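You operate a simulated robot arm through the tools that you are given. There is no shell and no other tool. Be economical: measure what you need, move in short steps, check, and stop when the job is done.

You run a simulated robot arm. Do the job below in one go: nothing can be reset, and whatever is moved stays where it is left.

TASK
Put one of the grey weights from the keybed of the grand piano in the inside of the parts tray. Turn the month dial to NOV. Open the right padded bench drawer, fetch the sanding block marked "medium" from the top board of the side shelf and set it in the inside of the right padded bench drawer, then shut the drawer. Take the felt roll on the top of the window bench and put it away on the carton board of the tall shelf. Put one of the wedges from the top of the window bench on the shelf under the packing table. Close the sliding case lid. Lift the paper bin lid open. Any order will do.

Only the result counts: the job must be done as asked and must still hold three seconds after the hand-in. Knocking over, shifting, dropping, spilling or breaking anything else fails it. A push-on lid holds only when it is set on centred and level and pressed home; a screw cap is set on level and turned clockwise until tight.

THE ROBOT
A 7-joint arm with a two-finger parallel gripper on a trunk, on a base that drives. Base frame: it is fixed to the floor where the robot stands at the start and does not move with it; the origin is under the middle of the robot, x ahead of it, y to its left, z up; the surface under the hand at the start is at about z = 0.7. Units: m, degrees, N and s.
With the tool pointing down near the work surface it reaches from about 0.1 to 0.66 m from the robot's upright axis, wherever it stands. Its first joint turns from -143.0 to 143.0 degrees. Places, roughly: carton board of the tall shelf (112x18 cm) [-1.44, -3.3, 1.62]; felt roll (22x7x6 cm) [4.7, -1.5, 0.8]; grey weight [0.5, 0.25, 0.75]; inside of the parts tray (67x14 cm) [-2.08, 2.52, 0.8]; inside of the right padded bench drawer [4.4, 0.2, 0.6]; month dial [0.3, -3.5, 1.4]; paper bin lid [4.6, 2.1, 0.4]; right padded bench drawer [4.4, 0.2, 0.7]; sanding block [4.5, -3.5, 1.25]; shelf under the packing table [1.7, 2.8, 0.2]; sliding case lid [2, 2.7, 0.9]; wedge (6x10x6 cm) [4.7, -0.8, 0.8]. Payload 3 kg.
The TCP is the grasp point between the finger pads, 0.03 m short of the fingertips. In the tool frame z runs along the fingers and y along their closing line. The gripper opens to 0.11 m. The fingers are 0.02 m wide and 0.01 m thick; the gripper's body (0.048 by 0.112 m) begins 0.055 m behind the TCP.
Orientation is that of the tool frame in the base frame, as a unit quaternion [x, y, z, w]. With the fingers straight down and closing along the base's y, the tool's x points along the base's -x, its y along +y and its z along -z.

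THE INTERFACE
- The arm moves only by the tool play_rows. Its argument "increments" is one flat list of numbers, 7 for each row, row after row: the shift along the base's x, y, z in m, then the turn, a rotation vector about the base's x, y, z in degrees, then the gripper command, from -1 (shut) to 1 (fully open), values between in proportion. In form: [x, y, z, rx, ry, rz, gripper, x, y, z, rx, ry, rz, gripper, ...]. A call has 1 to 10 rows; each row is the pose to reach, as a shift and turn from the pose commanded when the call began. Each row takes 0.2 s and may step no farther than 0.05 m and 8.6 degrees from the row before; otherwise, or with a gripper value out of range, the whole call is refused. Where a pose cannot be reached the arm comes as near as it can. A force on the tool above 40 N (or 10 N above the force at the start of the call, whichever is more), or a blocked arm, ends the call early, and 0.2 s more pass. The fingers move at their own pace (about 0.108 m/s each) and stop on an object; they squeeze with about 24 N. The grip force told is the motor's: it shows also when the fingers shut on nothing. Time passes only in rows, and 0.2 s behind the last, so rows that repeat a pose let the fingers close. It gives the time, the measured TCP pose, the force on the tool (base axes), the opening and the grip force at its end, in the units of the frame above (readings bear some noise), with the torque about the TCP (base axes, N m) and any sound that the robot's microphone picked up, and new pictures: "views" is both (left out), scene, wrist or none.
- Cameras (640 x 400 px; columns grow to the right, rows downward): "scene" is now at [0.1408, 0.0235, 1.6616]; the picture's right is [0.33, -0.94, 0.00], its down [-0.83, -0.29, -0.47] and it looks along [0.44, 0.15, -0.88] (base axes); focal length 295 px, centre (320, 200). "wrist" rides on the gripper at [0.072, 0.017, -0.103] in the tool frame; the picture's right is [-0.23, 0.97, 0.00], its down [-0.76, -0.18, -0.62] and it looks along [-0.61, -0.14, 0.78] (tool axes); focal length 222 px, centre (320, 200). There is no depth. A picture from a camera that has moved, and an enlarged one, comes with that camera's place and axes in the base frame and with its lens.
- slide_trunk(by): slides the trunk up (or, below 0, down) by that many m; the arm and the scene camera ride with it, the base frame stays. It gives what a move gives, with no picture.
- roll_base(legs): drives the robot by 1 to 6 legs, each [ahead, left, turn to the left] in m, m and degrees, along the robot's own axes; the way and the turn of a leg run together, so that a leg with both is an arc; at most 1.5 m and 180 degrees a leg. The arm and the cameras ride along, it lands a little off, and it stops where it bumps. It gives what a move gives, and a new picture of the scene camera.
- aim_head(pan, tilt): turns the head with the scene camera to pan (to the left, within 86 degrees either way) and tilt (down, from -29 to 69), counted from straight ahead of the robot. It gives what a move gives, and a new picture of the scene camera.
- inspect(camera, box): a new picture of the part [left, top, right, bottom] of that camera's present view, enlarged. No time passes.
- job_done(): hands the job in; it is judged then, once.

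Work in short steps. Places have to be worked out from the pictures, the camera data and where the tool is seen: move nearer, look again, correct. Check each grasp and each placing, and mend what went wrong. You have 196 turns and 260 pictures in all, those below and enlarged ones among them. Open the gripper and draw the arm clear of the work before you hand the job in, unless the task says otherwise.

The tools are called as a command line: name --argument value ..., lists and objects as JSON in quotes. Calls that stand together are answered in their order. play_rows: Moves the arm, as the interface text tells. Its arguments: {"type":"object","properties":{"increments":{"type":"array"},"views":{"type":"string","enum":["both","scene","wrist","none"]}},"required":["increments"]} The other tools are called the same way: slide_trunk (by) slides the trunk up or down; roll_base (legs) drives the base; aim_head (pan, tilt) turns the head that bears the scene camera; inspect (camera, box) takes an enlarged picture of a part of a camera's view; job_done () hands the job in.

At the start:

```text
time: 0.0
tcp_pos: [0.4261, 0.3958, 1.0011]
tcp_rot: [0.0, 1.0, 0.0, 0.0]
force: [-0.1, 0.3, 0.6]
moment: [0.05, 0.01, 0.01]
finger_gap: 0.1102
gripper_force: 0.1
trunk travel left (down, up): [-0.8, 0.09]
robot x, y, heading: [0.0006, 0.0013, -0.1]
head pan, tilt: [19.1, 61.9]
```

scene: 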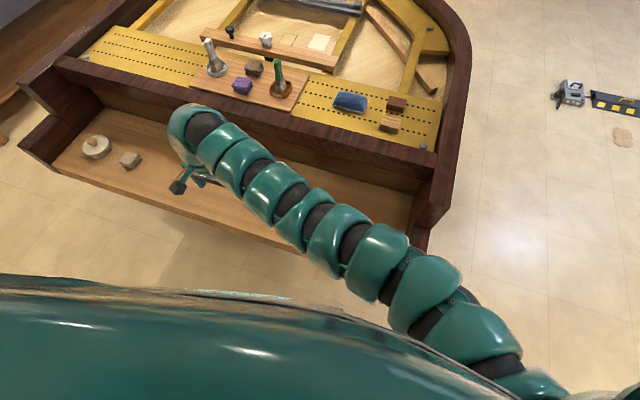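
wrist: 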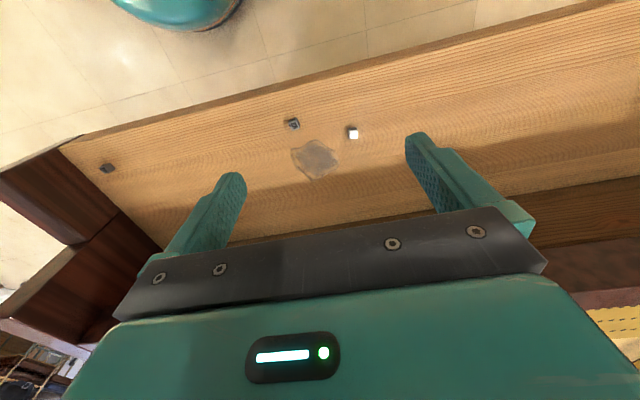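

The wrist view shows small cubes on the keybed; I enlarge it to tell which are grey weights.

inspect --camera "wrist" --box '[80, 80, 400, 220]'

inspect --camera "scene" --box '[40, 100, 300, 260]'

```text
2.00 times, centred on (240, 150) of wrist
camera zoom: at [0.3536, 0.4104, 1.102], right [0.23, 0.97, 0.0], down [0.76, -0.18, 0.62], along [0.61, -0.14, -0.78], focal length 444 px, centre (480, 300)
```

zoom: 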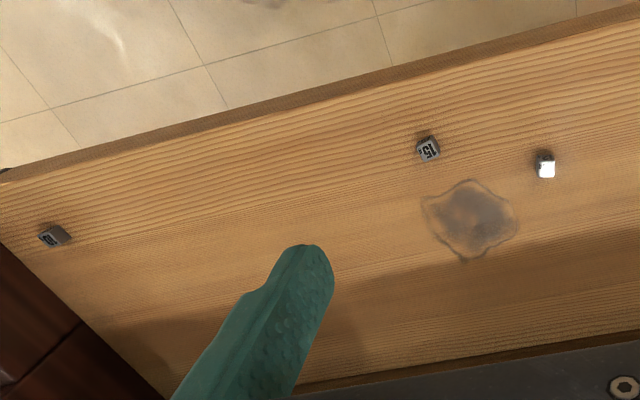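

```text
2.46 times, centred on (170, 180) of scene
camera zoom: at [0.1408, 0.0235, 1.6616], right [0.33, -0.94, 0.0], down [-0.83, -0.29, -0.47], along [0.44, 0.15, -0.88], focal length 726 px, centre (689, 249)
```

zoom: 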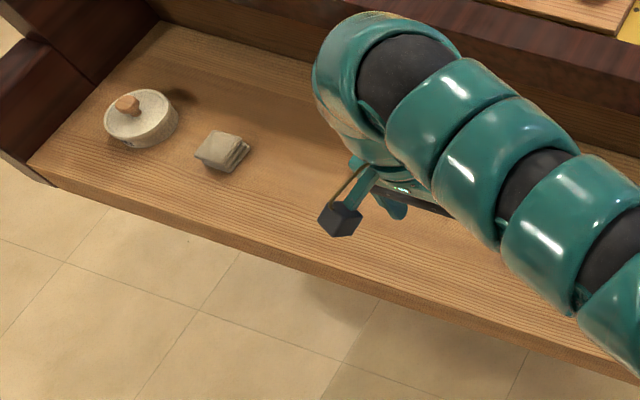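

A weight marked 15 sits at about [0.48, 0.335]; I move above it and look closer.

play_rows --increments '[0.014, -0.015, -0.04, 0, 0, 0, 1, 0.028, -0.03, -0.08, 0, 0, 0, 1, 0.042, -0.045, -0.12, 0, 0, 0, 1, 0.055, -0.061, -0.16, 0, 0, 0, 1]' --views "wrist"

```text
time: 1.0
tcp_pos: [0.482, 0.3367, 0.8395]
tcp_rot: [0.0, 1.0, 0.002, 0.0]
force: [-0.5, -0.5, 0.4]
moment: [-0.03, 0.01, -0.02]
finger_gap: 0.1096
gripper_force: 0.1
trunk travel left (down, up): [-0.8, 0.09]
robot x, y, heading: [-0.0006, 0.0008, -0.1]
head pan, tilt: [19.1, 61.9]
camera wrist: at [0.4104, 0.3503, 0.9415], right [0.23, 0.97, 0.0], down [0.76, -0.18, 0.62], along [0.61, -0.14, -0.78], focal length 222 px, centre (320, 200)
```

wrist: 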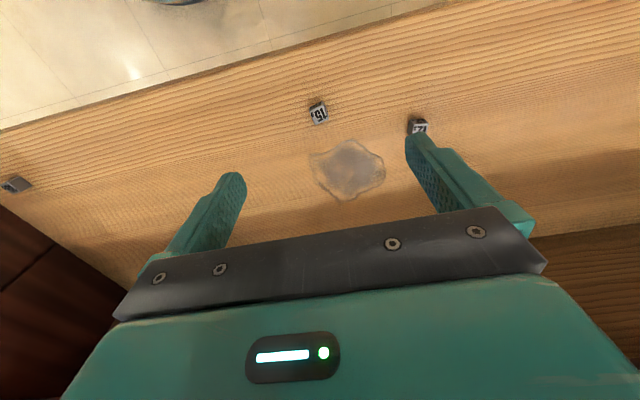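

The cube triangulates to about [0.485, 0.333, 0.70]. I zoom to see its angle before descending.

inspect --camera "wrist" --box '[280, 90, 360, 140]'

```text
8.00 times, centred on (320, 115) of wrist
camera zoom: at [0.4104, 0.3503, 0.9415], right [0.23, 0.97, 0.0], down [0.76, -0.18, 0.62], along [0.61, -0.14, -0.78], focal length 1777 px, centre (320, 880)
```

zoom: 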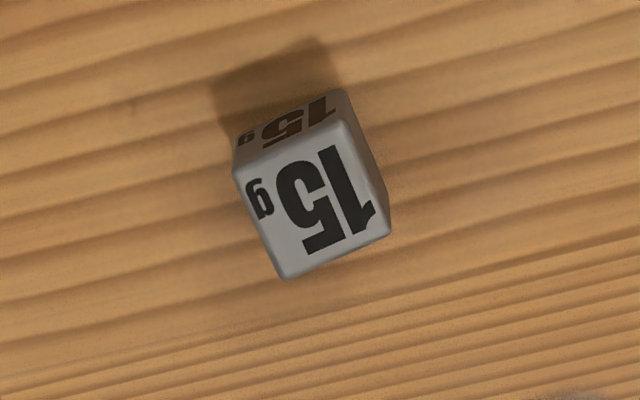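

The cube is about 16 mm and turned +11° about z. I turn with it, half close, and descend to just above it.

play_rows --increments '[0.002, -0.002, -0.03, 0, 0, 5.5, -0.1, 0.004, -0.004, -0.06, 0, 0, 11, -0.1, 0.004, -0.004, -0.085, 0, 0, 11, -0.1, 0.004, -0.004, -0.1, 0, 0, 11, -0.1]' --views "wrist"

```text
time: 2.0
tcp_pos: [0.4671, 0.3173, 0.7929]
tcp_rot: [-0.095, 0.995, 0.001, 0.0]
force: [0.0, 0.6, 1.1]
moment: [0.01, -0.01, 0.01]
finger_gap: 0.0492
gripper_force: 0.0
out of reach, approached as far as the arm can: row 1, 2, 3, 4
trunk travel left (down, up): [-0.8, 0.09]
robot x, y, heading: [0.0012, -0.0002, 0.0]
head pan, tilt: [19.1, 61.9]
camera wrist: at [0.3943, 0.318, 0.8946], right [0.04, 1.0, 0.0], down [0.78, -0.03, 0.62], along [0.62, -0.02, -0.78], focal length 222 px, centre (320, 200)
```

wrist: 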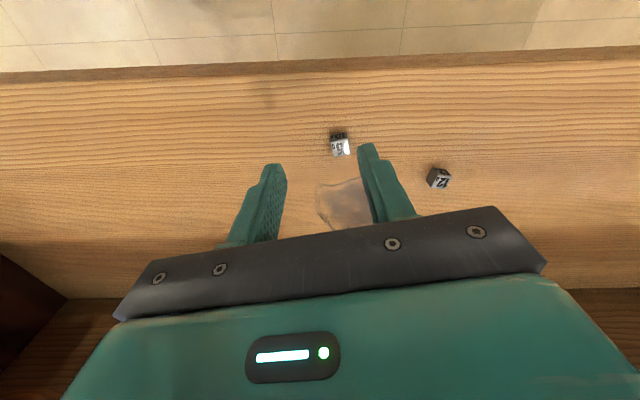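

The arm can't reach this low with the trunk up; I raise the hand, then lower the trunk.

play_rows --increments '[0, 0, 0.05, 0, 0, 0, -0.1, 0, 0, 0.1, 0, 0, 0, -0.1, 0, 0, 0.15, 0, 0, 0, -0.1, 0, 0, 0.2, 0, 0, 0, -0.1]' --views "none"

slide_trunk --by -0.15

```text
time: 3.0
tcp_pos: [0.4673, 0.3204, 0.997]
tcp_rot: [-0.095, 0.995, 0.0, 0.0]
force: [-0.4, -1.0, 0.2]
moment: [-0.01, -0.02, -0.01]
finger_gap: 0.0495
gripper_force: 0.2
trunk travel left (down, up): [-0.8, 0.09]
robot x, y, heading: [0.002, 0.0011, -0.0]
head pan, tilt: [19.1, 61.9]
```

```text
time: 4.8
tcp_pos: [0.4666, 0.32, 0.8465]
tcp_rot: [-0.096, 0.995, -0.001, 0.001]
force: [-0.5, -0.8, -0.8]
moment: [0.01, 0.02, -0.02]
finger_gap: 0.0493
gripper_force: 0.1
trunk travel left (down, up): [-0.65, 0.24]
robot x, y, heading: [0.0008, 0.0009, 0.0]
head pan, tilt: [19.1, 61.9]
```

Now I go over the cube at [0.485, 0.332] and down to about z 0.74.

play_rows --increments '[0.018, 0.013, -0.03, 0, 0, 0, -0.1, 0.018, 0.013, -0.07, 0, 0, 0, -0.1, 0.018, 0.013, -0.1, 0, 0, 0, -0.1]' --views "wrist"

```text
time: 5.5
tcp_pos: [0.4851, 0.3343, 0.7462]
tcp_rot: [-0.096, 0.995, 0.0, 0.0]
force: [-0.2, 0.7, 0.9]
moment: [0.03, 0.02, -0.03]
finger_gap: 0.0495
gripper_force: 0.1
trunk travel left (down, up): [-0.65, 0.24]
robot x, y, heading: [-0.0014, -0.0008, -0.0]
head pan, tilt: [19.1, 61.9]
camera wrist: at [0.4112, 0.3349, 0.847], right [0.04, 1.0, 0.0], down [0.78, -0.03, 0.62], along [0.62, -0.02, -0.78], focal length 222 px, centre (320, 200)
```

wrist: 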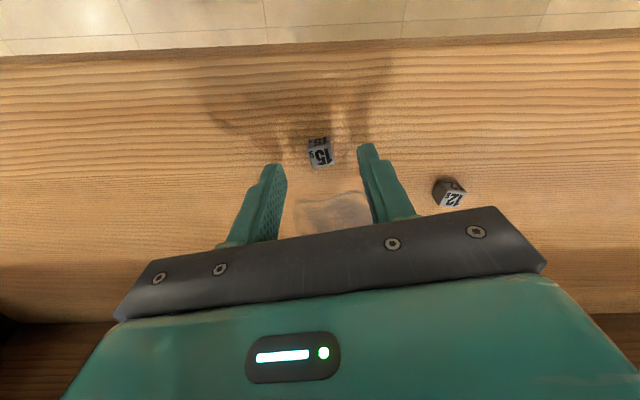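

Aligned; I lower in small steps to about z 0.719 and close.

play_rows --increments '[0.001, -0.002, -0.01, 0, 0, 0, -0.1, 0.001, -0.002, -0.018, 0, 0, 0, -0.1, 0.001, -0.002, -0.024, 0, 0, 0, -0.1, 0.001, -0.002, -0.027, 0, 0, 0, -0.1, 0.001, -0.002, -0.027, 0, 0, 0, -1, 0.001, -0.002, -0.027, 0, 0, 0, -1, 0.001, -0.002, -0.027, 0, 0, 0, -1]' --views "wrist"

```text
time: 6.4
tcp_pos: [0.4862, 0.3332, 0.7293]
tcp_rot: [-0.096, 0.995, 0.004, 0.003]
force: [-12.6, -9.1, 31.2]
moment: [-1.31, 0.46, -0.55]
finger_gap: 0.0531
gripper_force: 3.3
trunk travel left (down, up): [-0.65, 0.24]
robot x, y, heading: [-0.0006, 0.0027, -0.3]
head pan, tilt: [19.1, 61.9]
stopped in row 4: the force on the tool passed its limit at 49 N (the readings are from after the stop); the commanded pose is now the measured one
camera wrist: at [0.4114, 0.3332, 0.8313], right [0.04, 1.0, 0.01], down [0.78, -0.03, 0.63], along [0.63, -0.02, -0.78], focal length 222 px, centre (320, 200)
```

wrist: 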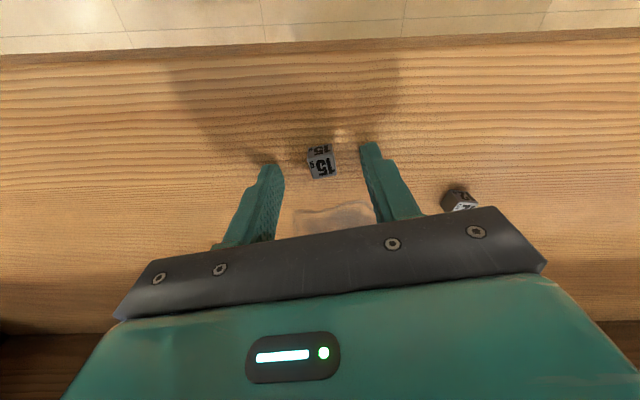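

Tips touch the board, so its surface is at 0.70 and the cube is at x≈0.478. I raise 3 mm, shift back 8 mm and close.

play_rows --increments '[0, 0, 0.005, 0, 0, 0, -0.1, -0.008, -0.001, 0.004, 0, 0, 0, -0.1, -0.008, -0.001, 0.004, 0, 0, 0, -1, -0.008, -0.001, 0.004, 0, 0, 0, -1, -0.008, -0.001, 0.004, 0, 0, 0, -1]' --views "wrist"

```text
time: 7.6
tcp_pos: [0.4792, 0.3316, 0.7293]
tcp_rot: [-0.096, 0.995, 0.003, 0.002]
force: [-0.7, -1.3, 2.0]
moment: [-0.07, 0.07, -0.03]
finger_gap: 0.0145
gripper_force: 23.9
trunk travel left (down, up): [-0.65, 0.24]
robot x, y, heading: [-0.0011, -0.0007, -0.2]
head pan, tilt: [19.1, 61.9]
camera wrist: at [0.4054, 0.3322, 0.8314], right [0.04, 1.0, 0.01], down [0.78, -0.03, 0.63], along [0.63, -0.02, -0.78], focal length 222 px, centre (320, 200)
```

wrist: 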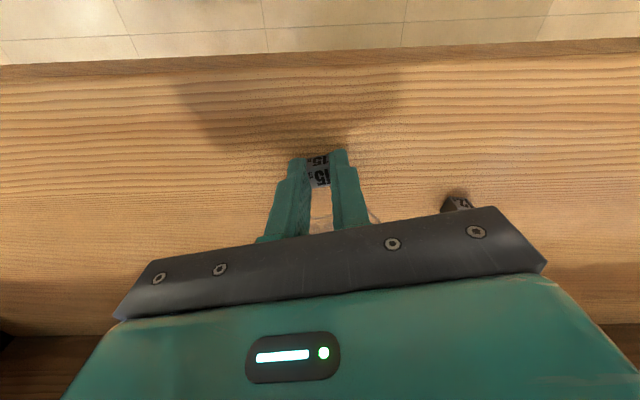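

The weight is gripped (gap 14.5 mm). I lift it, and then look around for the route to the parts tray.

play_rows --increments '[0, 0, 0.05, 0, 0, 0, -1, 0, 0, 0.1, 0, 0, 0, -1, -0.03, -0.02, 0.14, 0, 0, 0, -1, -0.06, -0.06, 0.17, 0, 0, 0, -1, -0.08, -0.1, 0.2, 0, 0, 0, -1, -0.1, -0.14, 0.22, 0, 0, 0, -1]' --views "wrist"

aim_head --pan 80 --tilt 20

```text
refused: row 3 steps farther than a row can; nothing moved
```

```text
time: 8.9
tcp_pos: [0.4793, 0.3327, 0.7311]
tcp_rot: [-0.096, 0.995, 0.003, 0.002]
force: [-0.3, 0.6, -0.1]
moment: [-0.02, 0.0, -0.01]
finger_gap: 0.0146
gripper_force: 24.7
trunk travel left (down, up): [-0.65, 0.24]
robot x, y, heading: [-0.001, -0.0008, 0.2]
head pan, tilt: [80.0, 20.0]
camera scene: at [0.0962, 0.0941, 1.5719], right [0.98, -0.17, 0.0], down [-0.06, -0.34, -0.94], along [0.16, 0.93, -0.34], focal length 295 px, centre (320, 200)
```

scene: 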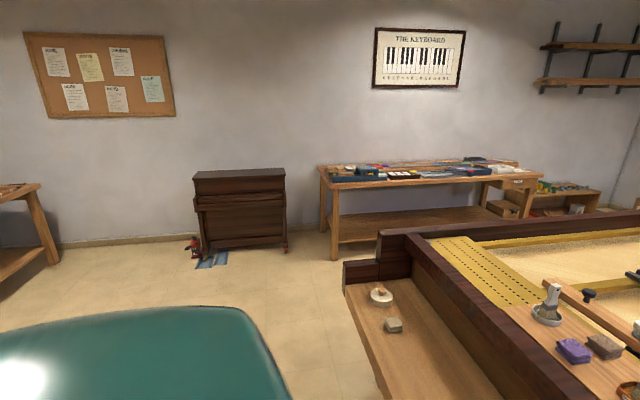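

I lift the weight in smaller steps and draw the arm in.

play_rows --increments '[0, 0, 0.045, 0, 0, 0, -1, 0, 0, 0.09, 0, 0, 0, -1, -0.02, -0.02, 0.125, 0, 0, 0, -1, -0.05, -0.05, 0.145, 0, 0, 0, -1, -0.08, -0.08, 0.165, 0, 0, 0, -1, -0.1, -0.12, 0.18, 0, 0, 0, -1]' --views "wrist"

roll_base --legs '[[-0.4, 0, 0], [0, 0, 130]]'

aim_head --pan 0 --tilt 20

```text
time: 10.3
tcp_pos: [0.3879, 0.2185, 0.8539]
tcp_rot: [-0.098, 0.995, 0.008, 0.02]
force: [0.2, -1.0, 1.2]
moment: [0.07, -0.03, -0.01]
finger_gap: 0.0148
gripper_force: 24.0
out of reach, approached as far as the arm can: row 4, 5, 6
trunk travel left (down, up): [-0.65, 0.24]
robot x, y, heading: [-0.0001, 0.0005, -0.5]
head pan, tilt: [80.0, 20.0]
camera wrist: at [0.3097, 0.2171, 0.9525], right [0.03, 1.0, 0.02], down [0.76, -0.04, 0.65], along [0.65, -0.01, -0.76], focal length 222 px, centre (320, 200)
```

wrist: 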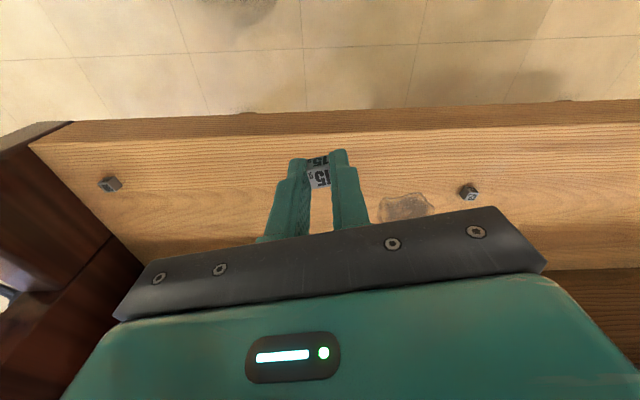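

```text
time: 18.1
tcp_pos: [-0.8098, 0.1728, 0.8526]
tcp_rot: [0.937, -0.348, -0.021, 0.001]
force: [0.8, 0.2, -1.1]
moment: [0.01, 0.0, 0.05]
finger_gap: 0.0146
gripper_force: 24.0
trunk travel left (down, up): [-0.65, 0.24]
robot x, y, heading: [-0.3974, -0.0025, 128.1]
head pan, tilt: [80.0, 20.0]
camera scene: at [-0.5279, 0.0218, 1.572], right [-0.47, 0.88, 0.0], down [0.3, 0.16, -0.94], along [-0.83, -0.44, -0.34], focal length 295 px, centre (320, 200)
```

scene: 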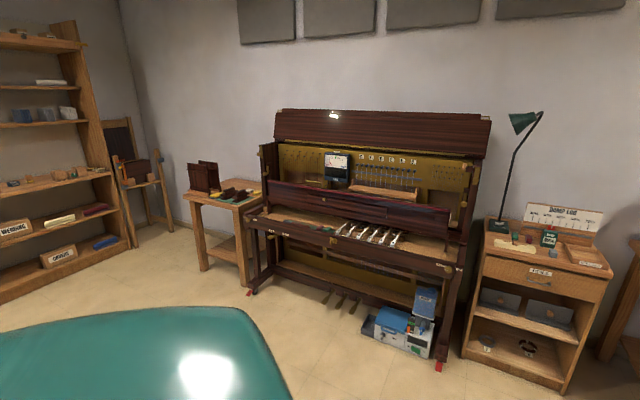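

```text
time: 19.6
tcp_pos: [-0.8092, 0.1712, 0.8529]
tcp_rot: [0.937, -0.348, -0.021, 0.0]
force: [-0.1, -0.3, -0.3]
moment: [-0.03, 0.02, -0.01]
finger_gap: 0.0149
gripper_force: 24.3
trunk travel left (down, up): [-0.65, 0.24]
robot x, y, heading: [-0.396, 0.0019, 128.0]
head pan, tilt: [0.0, 20.0]
camera scene: at [-0.5032, 0.1389, 1.572], right [0.79, 0.62, 0.0], down [0.21, -0.27, -0.94], along [-0.58, 0.74, -0.34], focal length 295 px, centre (320, 200)
```

scene: 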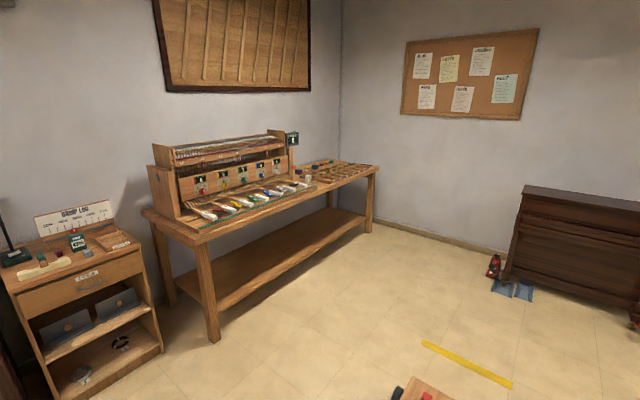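

I see the tray's table along the left wall, but something lies on the floor in my way; I tilt down to map it.

aim_head --pan 0 --tilt 50

inspect --camera "scene" --box '[0, 0, 640, 400]'

```text
time: 20.6
tcp_pos: [-0.8105, 0.1721, 0.8519]
tcp_rot: [0.937, -0.348, -0.021, 0.001]
force: [1.2, -0.4, 0.2]
moment: [0.02, 0.0, -0.01]
finger_gap: 0.0148
gripper_force: 23.9
trunk travel left (down, up): [-0.65, 0.24]
robot x, y, heading: [-0.3974, 0.0022, 128.3]
head pan, tilt: [0.0, 50.0]
camera scene: at [-0.4932, 0.1263, 1.5265], right [0.79, 0.62, 0.0], down [0.47, -0.6, -0.64], along [-0.4, 0.51, -0.77], focal length 295 px, centre (320, 200)
```

scene: 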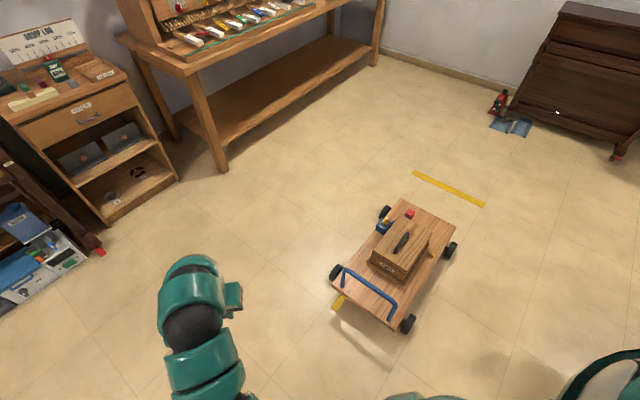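

```text
1.00 times, centred on (320, 200) of scene (not enlarged: the box is as wide or as high as the picture)
camera zoom: at [-0.4932, 0.1263, 1.5265], right [0.79, 0.62, 0.0], down [0.47, -0.6, -0.64], along [-0.4, 0.51, -0.77], focal length 295 px, centre (320, 200)
```

zoom: 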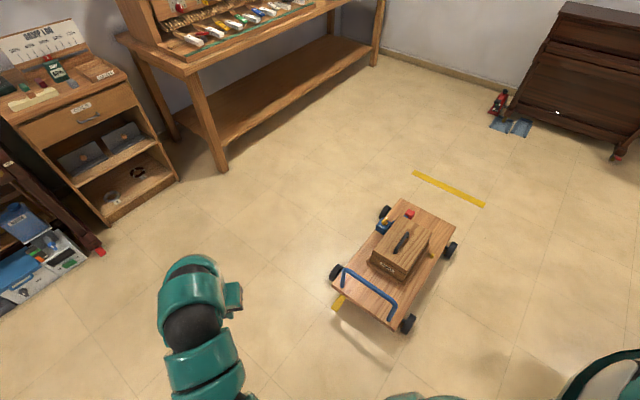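

The cart occupies x −0.9…−0.44, y 0.65…1.3. I go around it on its left: turn to 180°, drive to x≈−1.4, then slide to y≈2.45.

roll_base --legs '[[0, 0, 51.7], [1.0, -0.2, 0], [0, -1.1, 0], [0, -1.1, 0]]'

aim_head --pan 0 --tilt 45

```text
time: 38.8
tcp_pos: [-1.8634, 2.1514, 0.8531]
tcp_rot: [0.992, 0.125, -0.018, 0.009]
force: [0.8, -0.2, 0.4]
moment: [0.01, -0.01, -0.02]
finger_gap: 0.0142
gripper_force: 24.4
trunk travel left (down, up): [-0.65, 0.24]
robot x, y, heading: [-1.4848, 2.39, -176.8]
head pan, tilt: [0.0, 50.0]
camera scene: at [-1.642, 2.3859, 1.5264], right [-0.06, 1.0, 0.0], down [0.76, 0.04, -0.64], along [-0.64, -0.04, -0.77], focal length 295 px, centre (320, 200)
```

scene: 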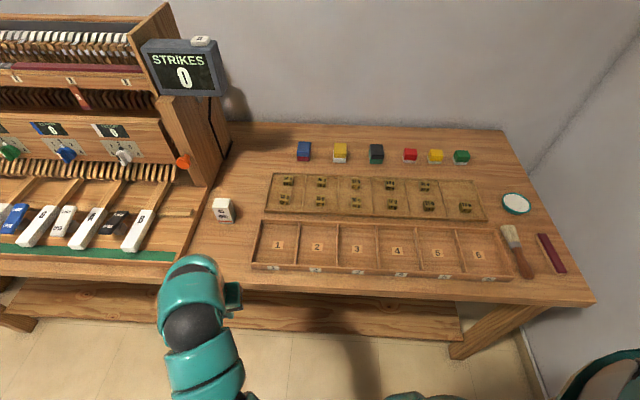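

```text
time: 39.5
tcp_pos: [-1.8618, 2.1514, 0.8523]
tcp_rot: [0.992, 0.125, -0.019, 0.011]
force: [-0.2, 0.1, -0.4]
moment: [0.02, 0.0, -0.01]
finger_gap: 0.0143
gripper_force: 24.8
trunk travel left (down, up): [-0.65, 0.24]
robot x, y, heading: [-1.486, 2.3933, -177.0]
head pan, tilt: [0.0, 45.0]
camera scene: at [-1.6463, 2.3854, 1.5333], right [-0.06, 1.0, 0.0], down [0.71, 0.04, -0.71], along [-0.71, -0.04, -0.71], focal length 295 px, centre (320, 200)
```

scene: 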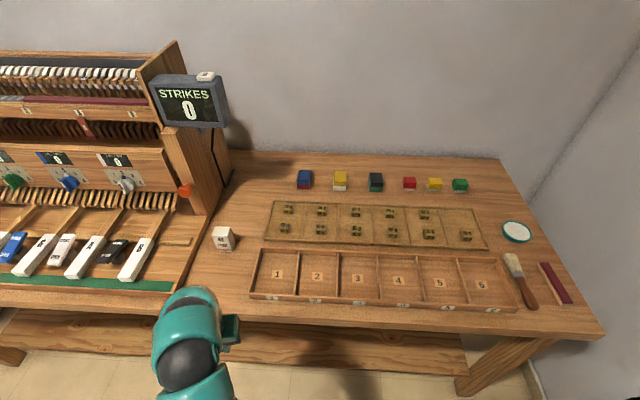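

The numbered front tray centres at about [-2.09, 2.53]. I raise the trunk 0.08 for clearance, then carry the weight over compartment 2 at about [-2.085, 2.36].

slide_trunk --by 0.08

play_rows --increments '[0, 0.045, 0.01, 0, 0, 0, -1, 0, 0.09, 0.01, 0, 0, 0, -1, 0, 0.135, 0.01, 0, 0, 0, -1, 0, 0.18, 0.01, 0, 0, 0, -1, -0.04, 0.205, 0.01, 0, 0, 0, -1, -0.085, 0.205, 0.01, 0, 0, 0, -1, -0.13, 0.205, 0.01, 0, 0, 0, -1, -0.175, 0.205, 0, 0, 0, 0, -1, -0.22, 0.205, -0.01, 0, 0, 0, -1]' --views "both"

```text
time: 40.6
tcp_pos: [-1.862, 2.1511, 0.9327]
tcp_rot: [0.992, 0.126, -0.018, 0.01]
force: [0.3, 0.0, -1.1]
moment: [-0.02, 0.01, -0.02]
finger_gap: 0.0144
gripper_force: 23.8
trunk travel left (down, up): [-0.73, 0.16]
robot x, y, heading: [-1.4879, 2.3949, -176.7]
head pan, tilt: [0.0, 45.0]
```

```text
time: 42.6
tcp_pos: [-2.085, 2.3562, 0.9225]
tcp_rot: [0.992, 0.125, -0.017, 0.01]
force: [-1.0, 0.2, -0.1]
moment: [-0.01, -0.01, 0.02]
finger_gap: 0.0145
gripper_force: 23.9
out of reach, approached as far as the arm can: row 1, 4, 6, 7, 8
trunk travel left (down, up): [-0.73, 0.16]
robot x, y, heading: [-1.4839, 2.3929, -176.8]
head pan, tilt: [0.0, 45.0]
camera scene: at [-1.6474, 2.3857, 1.6132], right [-0.06, 1.0, 0.0], down [0.71, 0.04, -0.71], along [-0.71, -0.04, -0.71], focal length 295 px, centre (320, 200)
camera wrist: at [-2.0061, 2.3591, 1.0215], right [0.02, -1.0, 0.02], down [-0.76, 0.0, 0.65], along [-0.65, -0.03, -0.76], focal length 222 px, centre (320, 200)
```

scene: 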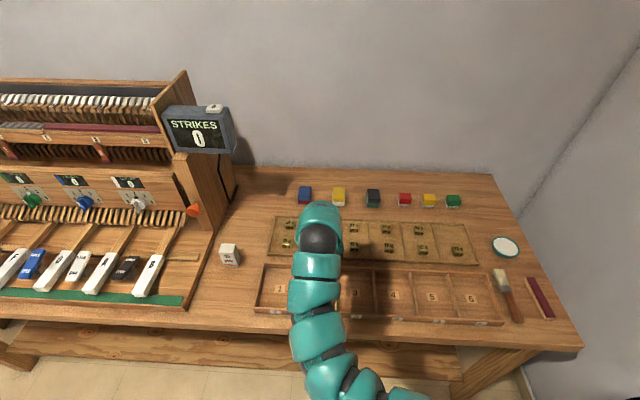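
wrist: 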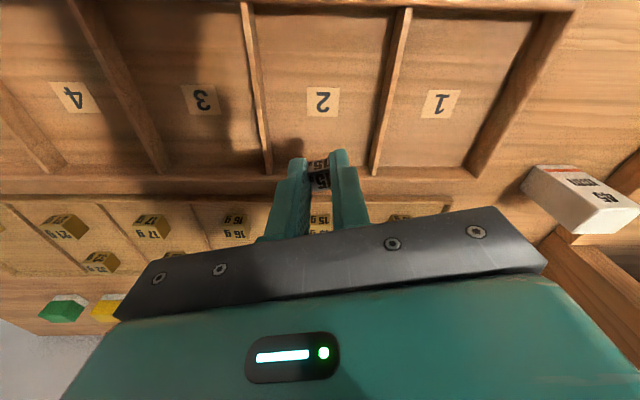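

Compartment 2's label triangulates to [-2.072, 2.354, ~0.80]. I lower toward it.

play_rows --increments '[0.012, -0.002, -0.035, 0, 0, 0, -1, 0.012, -0.002, -0.065, 0, 0, 0, -1, 0.012, -0.002, -0.08, 0, 0, 0, -1]' --views "wrist"

```text
time: 43.5
tcp_pos: [-2.0706, 2.3559, 0.842]
tcp_rot: [0.992, 0.125, -0.018, 0.011]
force: [0.2, -0.4, -1.4]
moment: [0.0, 0.01, 0.05]
finger_gap: 0.0142
gripper_force: 23.8
trunk travel left (down, up): [-0.73, 0.16]
robot x, y, heading: [-1.4831, 2.3957, -177.0]
head pan, tilt: [0.0, 45.0]
camera wrist: at [-1.992, 2.3577, 0.9417], right [0.02, -1.0, 0.02], down [-0.76, 0.0, 0.65], along [-0.65, -0.03, -0.76], focal length 222 px, centre (320, 200)
```

wrist: 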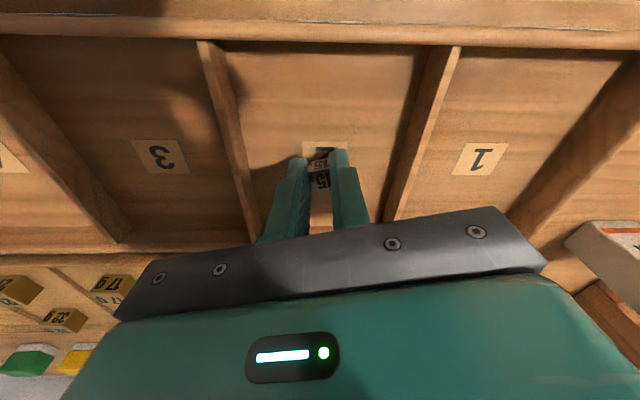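

It is over the compartment; I lower in small steps, watching for contact.

play_rows --increments '[0, 0, -0.004, 0, 0, 0, -1, 0, 0, -0.008, 0, 0, 0, -1, 0, 0, -0.012, 0, 0, 0, -1, 0, 0, -0.016, 0, 0, 0, -1, 0, 0, -0.02, 0, 0, 0, -1, 0, 0, -0.024, 0, 0, 0, -1, 0, 0, -0.028, 0, 0, 0, -1, 0, 0, -0.032, 0, 0, 0, -1]' --views "wrist"

```text
time: 44.3
tcp_pos: [-2.0707, 2.3557, 0.8363]
tcp_rot: [0.992, 0.124, -0.023, 0.012]
force: [11.5, 5.2, 24.0]
moment: [0.49, -0.5, -0.24]
finger_gap: 0.0145
gripper_force: 24.1
trunk travel left (down, up): [-0.73, 0.16]
robot x, y, heading: [-1.4883, 2.3956, -176.9]
head pan, tilt: [0.0, 45.0]
stopped in row 4: the force on the tool passed its limit at 46 N (the readings are from after the stop); the commanded pose is now the measured one
camera wrist: at [-1.9914, 2.3574, 0.9343], right [0.02, -1.0, 0.03], down [-0.75, 0.0, 0.66], along [-0.66, -0.03, -0.75], focal length 222 px, centre (320, 200)
```

wrist: 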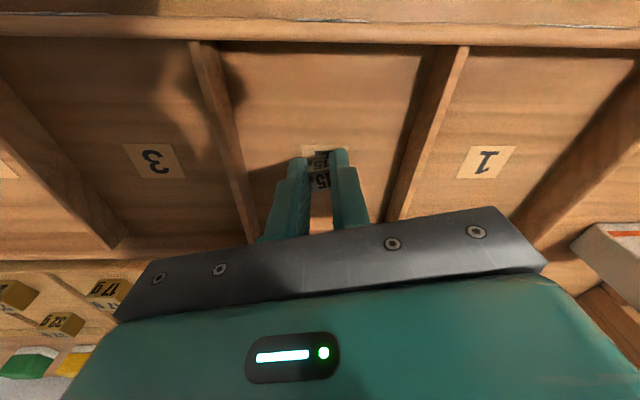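

The weight is on the floor of the tray; I open a little, then rise straight up.

play_rows --increments '[0, 0, 0.003, 0, 0, 0, -0.3, 0, 0, 0.003, 0, 0, 0, -0.3, 0, 0, 0.03, 0, 0, 0, -0.3, 0, 0, 0.07, 0, 0, 0, -0.3, 0, 0, 0.11, 0, 0, 0, -0.3, 0, 0, 0.13, 0, 0, 0, -0.3]' --views "wrist"

```text
time: 45.7
tcp_pos: [-2.0727, 2.3562, 0.9333]
tcp_rot: [0.992, 0.124, -0.022, 0.011]
force: [0.1, 0.1, 0.8]
moment: [-0.01, 0.01, 0.0]
finger_gap: 0.0384
gripper_force: 0.0
out of reach, approached as far as the arm can: row 5, 6
trunk travel left (down, up): [-0.73, 0.16]
robot x, y, heading: [-1.4866, 2.3927, -176.7]
head pan, tilt: [0.0, 45.0]
camera wrist: at [-1.993, 2.3578, 1.0315], right [0.02, -1.0, 0.03], down [-0.76, 0.0, 0.65], along [-0.65, -0.03, -0.76], focal length 222 px, centre (320, 200)
```

wrist: 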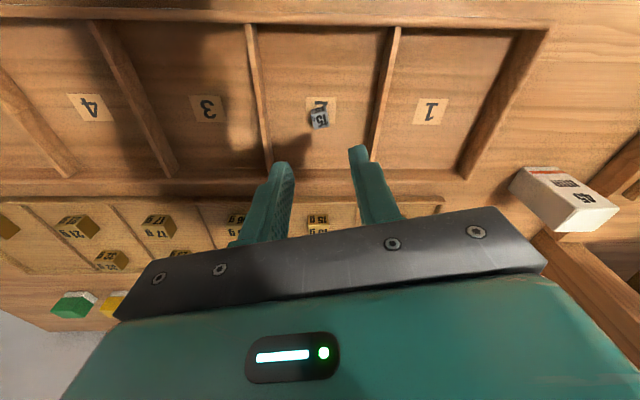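

The weight sits in compartment 2. I draw the arm in and head for the sliding case lid on the packing table, along y≈1.95.

play_rows --increments '[0.045, 0, 0, 0, 0, 0, -0.3, 0.09, 0, 0, 0, 0, 0, -0.3, 0.135, 0, 0, 0, 0, 0, -0.3, 0.18, 0, 0, 0, 0, 0, -0.3, 0.22, 0, 0, 0, 0, 0, -0.3]' --views "none"

roll_base --legs '[[-0.46, 0.47, 0], [0, 0, -93.2], [0, -1.4, 0]]'

aim_head --pan -50 --tilt 35

```text
time: 46.9
tcp_pos: [-1.8842, 2.3546, 0.9319]
tcp_rot: [0.992, 0.123, -0.019, 0.01]
force: [0.0, -1.1, 0.0]
moment: [0.03, -0.04, 0.03]
finger_gap: 0.0384
gripper_force: 0.1
out of reach, approached as far as the arm can: row 5
trunk travel left (down, up): [-0.73, 0.16]
robot x, y, heading: [-1.4863, 2.3915, -177.0]
head pan, tilt: [0.0, 45.0]
```

```text
time: 61.0
tcp_pos: [0.3756, 2.3414, 0.932]
tcp_rot: [0.768, -0.639, -0.021, -0.008]
force: [-0.1, -0.5, 0.1]
moment: [0.03, 0.02, 0.01]
finger_gap: 0.0383
gripper_force: 0.1
trunk travel left (down, up): [-0.73, 0.16]
robot x, y, heading: [0.3843, 1.94, 89.0]
head pan, tilt: [0.0, 45.0]
camera scene: at [0.3878, 2.1057, 1.6133], right [1.0, -0.01, 0.0], down [-0.01, -0.71, -0.71], along [0.01, 0.71, -0.71], focal length 295 px, centre (320, 200)
```

scene: 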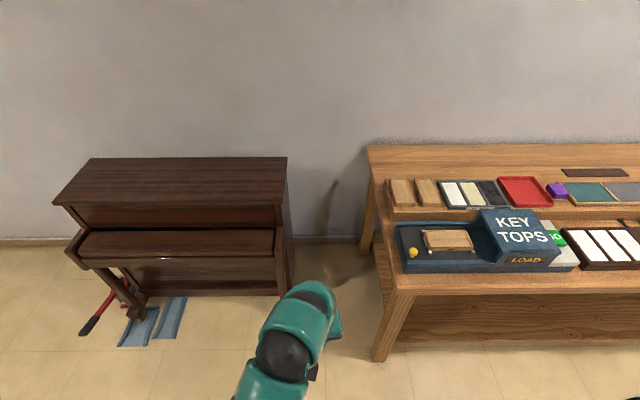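

```text
time: 62.2
tcp_pos: [0.3748, 2.3431, 0.9315]
tcp_rot: [0.768, -0.64, -0.021, -0.008]
force: [-0.1, 0.0, -0.7]
moment: [-0.03, 0.01, 0.01]
finger_gap: 0.0385
gripper_force: 0.0
trunk travel left (down, up): [-0.73, 0.16]
robot x, y, heading: [0.3885, 1.9432, 89.4]
head pan, tilt: [-50.0, 35.0]
camera scene: at [0.4546, 2.0803, 1.6281], right [0.63, -0.77, 0.0], down [-0.44, -0.36, -0.82], along [0.63, 0.52, -0.57], focal length 295 px, centre (320, 200)
```

scene: 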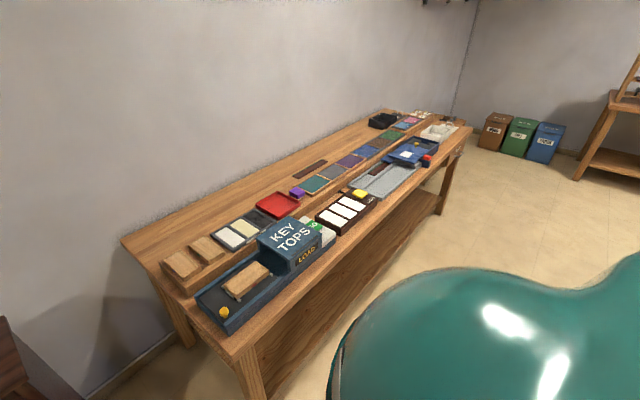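

The table front is at y≈2.57. I slide on right to x≈1.85 and look down at the case.

roll_base --legs '[[0, -1.45, 0.6]]'

aim_head --pan 0 --tilt 45

```text
time: 69.4
tcp_pos: [1.8103, 2.3419, 0.9326]
tcp_rot: [0.775, -0.632, -0.02, -0.008]
force: [-0.2, -0.3, 0.6]
moment: [0.03, -0.02, -0.01]
finger_gap: 0.0382
gripper_force: 0.0
trunk travel left (down, up): [-0.73, 0.16]
robot x, y, heading: [1.8313, 1.9418, 90.7]
head pan, tilt: [-50.0, 35.0]
camera scene: at [1.8963, 2.081, 1.6281], right [0.65, -0.76, 0.0], down [-0.44, -0.37, -0.82], along [0.62, 0.53, -0.57], focal length 295 px, centre (320, 200)
```

scene: 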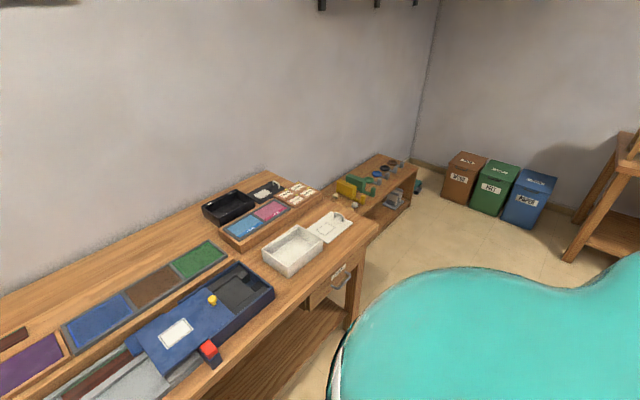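

```text
time: 70.5
tcp_pos: [1.8095, 2.341, 0.9318]
tcp_rot: [0.775, -0.632, -0.021, -0.007]
force: [-0.7, -0.1, -0.4]
moment: [0.02, 0.02, -0.01]
finger_gap: 0.0385
gripper_force: 0.0
trunk travel left (down, up): [-0.73, 0.16]
robot x, y, heading: [1.8299, 1.9411, 90.5]
head pan, tilt: [0.0, 45.0]
camera scene: at [1.8284, 2.105, 1.6133], right [1.0, 0.01, 0.0], down [0.01, -0.71, -0.71], along [-0.01, 0.71, -0.71], focal length 295 px, centre (320, 200)
```

scene: 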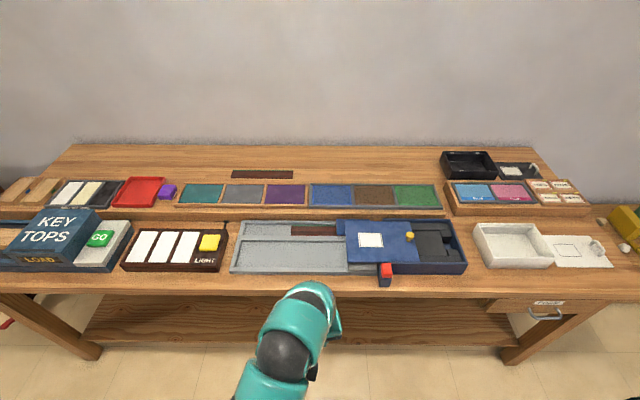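

inspect --camera "scene" --box '[220, 205, 480, 300]'

```text
2.46 times, centred on (350, 252) of scene
camera zoom: at [1.8284, 2.105, 1.6133], right [1.0, 0.01, 0.0], down [0.01, -0.71, -0.71], along [-0.01, 0.71, -0.71], focal length 726 px, centre (246, 71)
```

zoom: 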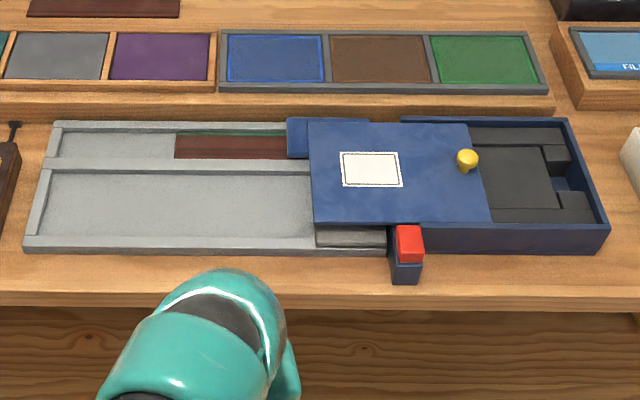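

The blue lid is about 0.11 m short of the case's right end, with a yellow knob at about [2.09, 2.665, 0.9] and a red button at the front corner. I raise the trunk, move closer and look with the wrist camera.

slide_trunk --by 0.08

roll_base --legs '[[0.14, -0.2, 0]]'

play_rows --increments '[0, 0.0, 0.0, 0, 0, -6, -0.3, 0, 0.0, 0.0, 0, 0, -11, -0.3]' --views "wrist"

```text
time: 71.7
tcp_pos: [1.8099, 2.3417, 1.0125]
tcp_rot: [0.775, -0.632, -0.021, -0.008]
force: [-0.4, 0.0, -0.4]
moment: [0.01, 0.01, 0.02]
finger_gap: 0.0383
gripper_force: 0.0
trunk travel left (down, up): [-0.81, 0.08]
robot x, y, heading: [1.8288, 1.9389, 90.2]
head pan, tilt: [0.0, 45.0]
```

```text
time: 73.5
tcp_pos: [2.01, 2.4833, 1.0126]
tcp_rot: [0.774, -0.633, -0.022, -0.007]
force: [0.5, -0.4, 0.9]
moment: [-0.01, 0.02, 0.03]
finger_gap: 0.0386
gripper_force: 0.0
trunk travel left (down, up): [-0.81, 0.08]
robot x, y, heading: [2.0254, 2.0842, 90.3]
head pan, tilt: [0.0, 45.0]
camera scene: at [2.0271, 2.2477, 1.6932], right [1.0, 0.01, 0.0], down [0.0, -0.71, -0.71], along [-0.01, 0.71, -0.71], focal length 295 px, centre (320, 200)
```

scene: 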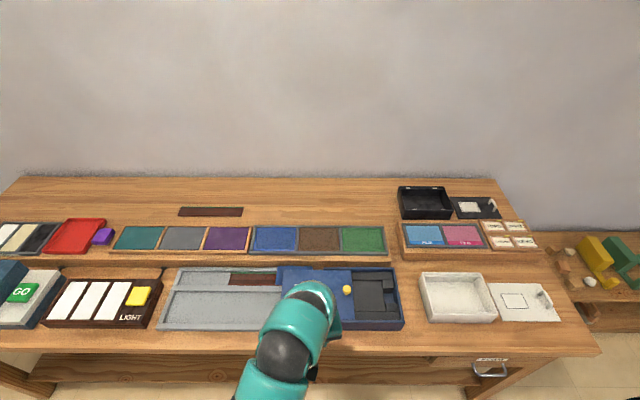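

```text
time: 74.1
tcp_pos: [2.0086, 2.4846, 1.0135]
tcp_rot: [0.709, -0.704, -0.02, -0.01]
force: [-0.2, 0.3, -0.6]
moment: [0.02, 0.03, 0.02]
finger_gap: 0.0386
gripper_force: 0.1
trunk travel left (down, up): [-0.81, 0.08]
robot x, y, heading: [2.0255, 2.0799, 90.2]
head pan, tilt: [0.0, 45.0]
camera wrist: at [1.994, 2.405, 1.1111], right [-0.98, 0.22, 0.02], down [0.18, 0.74, 0.65], along [0.13, 0.64, -0.76], focal length 222 px, centre (320, 200)
```

wrist: 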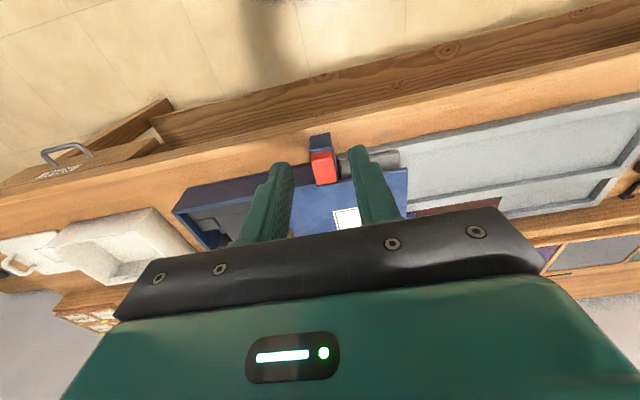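

The knob triangulates to [2.098, 2.677, 0.885]. I move over it with the fingers opened along x, staying above.

play_rows --increments '[0.02, 0.04, 0, 0, 0, 0, 0, 0.04, 0.08, 0, 0, 0, 0, 0, 0.06, 0.12, 0, 0, 0, 0, 0, 0.08, 0.16, -0.02, 0, 0, 0, 0, 0.09, 0.192, -0.04, 0, 0, 0, 0]' --views "both"

```text
time: 75.3
tcp_pos: [2.0987, 2.6759, 0.9726]
tcp_rot: [0.709, -0.704, -0.02, -0.01]
force: [0.1, 0.1, -1.3]
moment: [-0.01, -0.01, -0.01]
finger_gap: 0.0549
gripper_force: 0.1
trunk travel left (down, up): [-0.81, 0.08]
robot x, y, heading: [2.0239, 2.0828, 90.2]
head pan, tilt: [0.0, 45.0]
camera scene: at [2.0264, 2.2481, 1.6932], right [1.0, 0.01, 0.0], down [0.0, -0.71, -0.71], along [-0.01, 0.71, -0.71], focal length 295 px, centre (320, 200)
camera wrist: at [2.0853, 2.598, 1.0714], right [-0.98, 0.22, 0.02], down [0.18, 0.74, 0.65], along [0.13, 0.64, -0.76], focal length 222 px, centre (320, 200)
```

scene: 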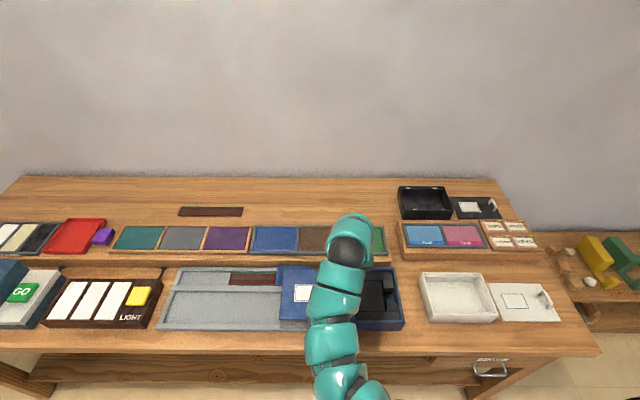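
wrist: 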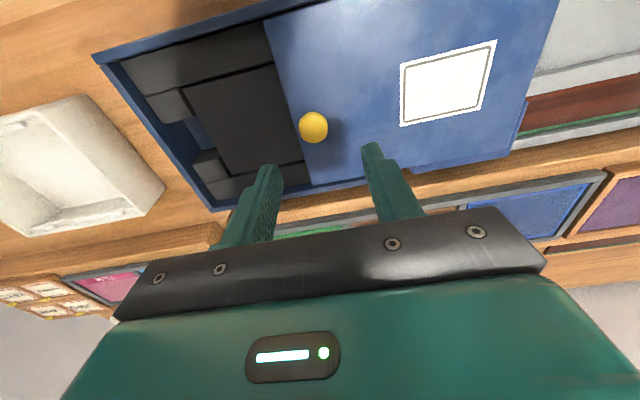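

Knob is centred between the fingers, at x≈2.106. I lower and grip it.

play_rows --increments '[0.007, 0.001, -0.03, 0, 0, 0, 0, 0.007, 0.001, -0.05, 0, 0, 0, 0, 0.007, 0.001, -0.06, 0, 0, 0, 0, 0.007, 0.001, -0.068, 0, 0, 0, 0, 0.007, 0.001, -0.068, 0, 0, 0, -1, 0.007, 0.001, -0.068, 0, 0, 0, -1, 0.007, 0.001, -0.068, 0, 0, 0, -1]' --views "wrist"

```text
time: 76.9
tcp_pos: [2.106, 2.6763, 0.9051]
tcp_rot: [0.71, -0.704, -0.02, -0.009]
force: [-0.2, -0.1, -1.5]
moment: [0.06, 0.0, -0.01]
finger_gap: 0.0251
gripper_force: 45.4
trunk travel left (down, up): [-0.81, 0.08]
robot x, y, heading: [2.0249, 2.0842, 90.4]
head pan, tilt: [0.0, 45.0]
camera wrist: at [2.0913, 2.5979, 1.0035], right [-0.98, 0.22, 0.02], down [0.18, 0.74, 0.65], along [0.13, 0.64, -0.76], focal length 222 px, centre (320, 200)
```

wrist: 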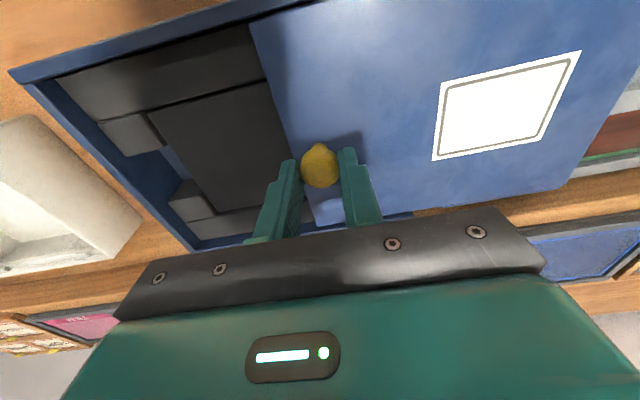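

Knob gripped. I slide the lid in +x in small rows.

play_rows --increments '[0.012, 0, 0, 0, 0, 0, -1, 0.024, 0, 0, 0, 0, 0, -1, 0.036, 0, 0, 0, 0, 0, -1, 0.048, 0, 0, 0, 0, 0, -1, 0.06, 0, 0, 0, 0, 0, -1, 0.072, 0, 0, 0, 0, 0, -1, 0.084, 0, 0, 0, 0, 0, -1, 0.096, 0, 0, 0, 0, 0, -1, 0.108, 0, 0, 0, 0, 0, -1, 0.12, 0, 0, 0, 0, 0, -1]' --views "both"

```text
time: 79.1
tcp_pos: [2.2259, 2.6764, 0.9038]
tcp_rot: [0.71, -0.703, -0.02, -0.01]
force: [-0.1, 9.8, 7.4]
moment: [0.71, 0.22, 0.0]
finger_gap: 0.0256
gripper_force: 45.4
trunk travel left (down, up): [-0.81, 0.08]
robot x, y, heading: [2.0258, 2.0833, 90.2]
head pan, tilt: [0.0, 45.0]
camera scene: at [2.0259, 2.2474, 1.6932], right [1.0, 0.01, 0.0], down [0.01, -0.71, -0.71], along [-0.01, 0.71, -0.71], focal length 295 px, centre (320, 200)
camera wrist: at [2.2113, 2.5976, 1.0033], right [-0.98, 0.22, 0.02], down [0.18, 0.74, 0.65], along [0.13, 0.64, -0.76], focal length 222 px, centre (320, 200)
```

scene: 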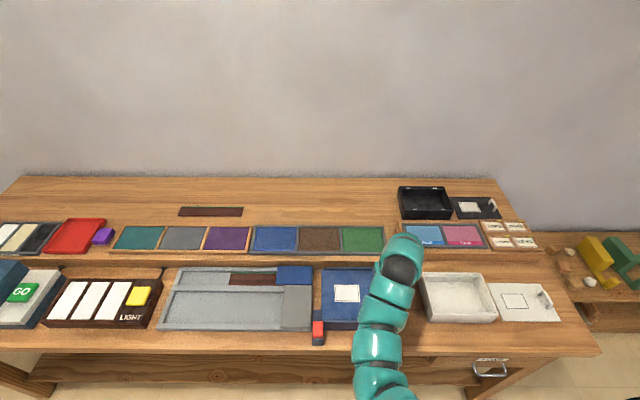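
wrist: 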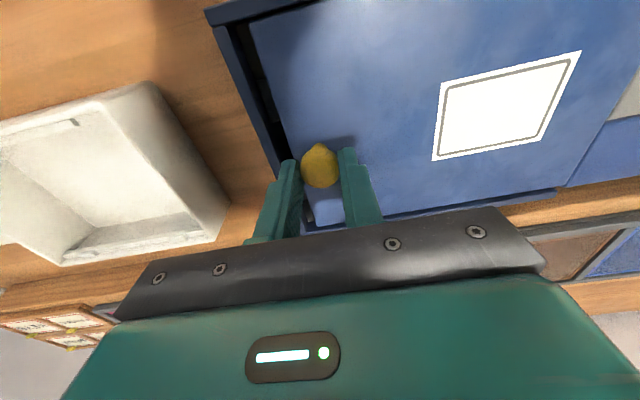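

There's still a small gap at the right end; I push on until it stops.

play_rows --increments '[0.005, 0, 0, 0, 0, 0, -1, 0.01, 0, 0, 0, 0, 0, -1, 0.015, 0, 0, 0, 0, 0, -1, 0.02, 0, 0, 0, 0, 0, -1, 0.025, 0, 0, 0, 0, 0, -1, 0.03, 0, 0, 0, 0, 0, -1]' --views "wrist"

```text
time: 80.2
tcp_pos: [2.236, 2.6779, 0.9037]
tcp_rot: [0.716, -0.698, -0.026, -0.004]
force: [-12.2, -1.4, 8.1]
moment: [-0.62, 0.79, 0.02]
finger_gap: 0.025
gripper_force: 45.1
trunk travel left (down, up): [-0.81, 0.08]
robot x, y, heading: [2.0262, 2.0829, 90.4]
head pan, tilt: [0.0, 45.0]
stopped in row 5: the force on the tool passed its limit at 42 N (the readings are from after the stop); the commanded pose is now the measured one
camera wrist: at [2.2237, 2.5975, 1.0034], right [-0.98, 0.2, 0.04], down [0.18, 0.74, 0.65], along [0.1, 0.64, -0.76], focal length 222 px, centre (320, 200)
```

wrist: 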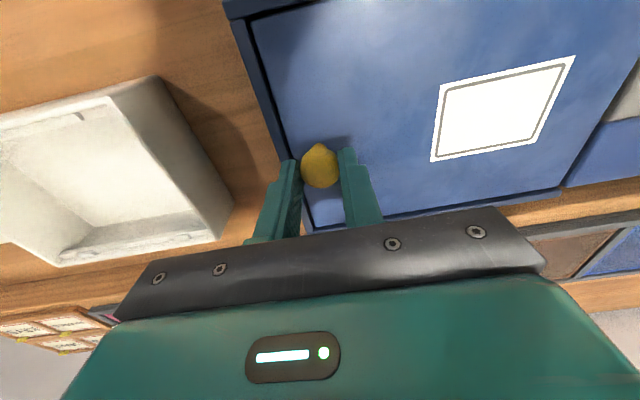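

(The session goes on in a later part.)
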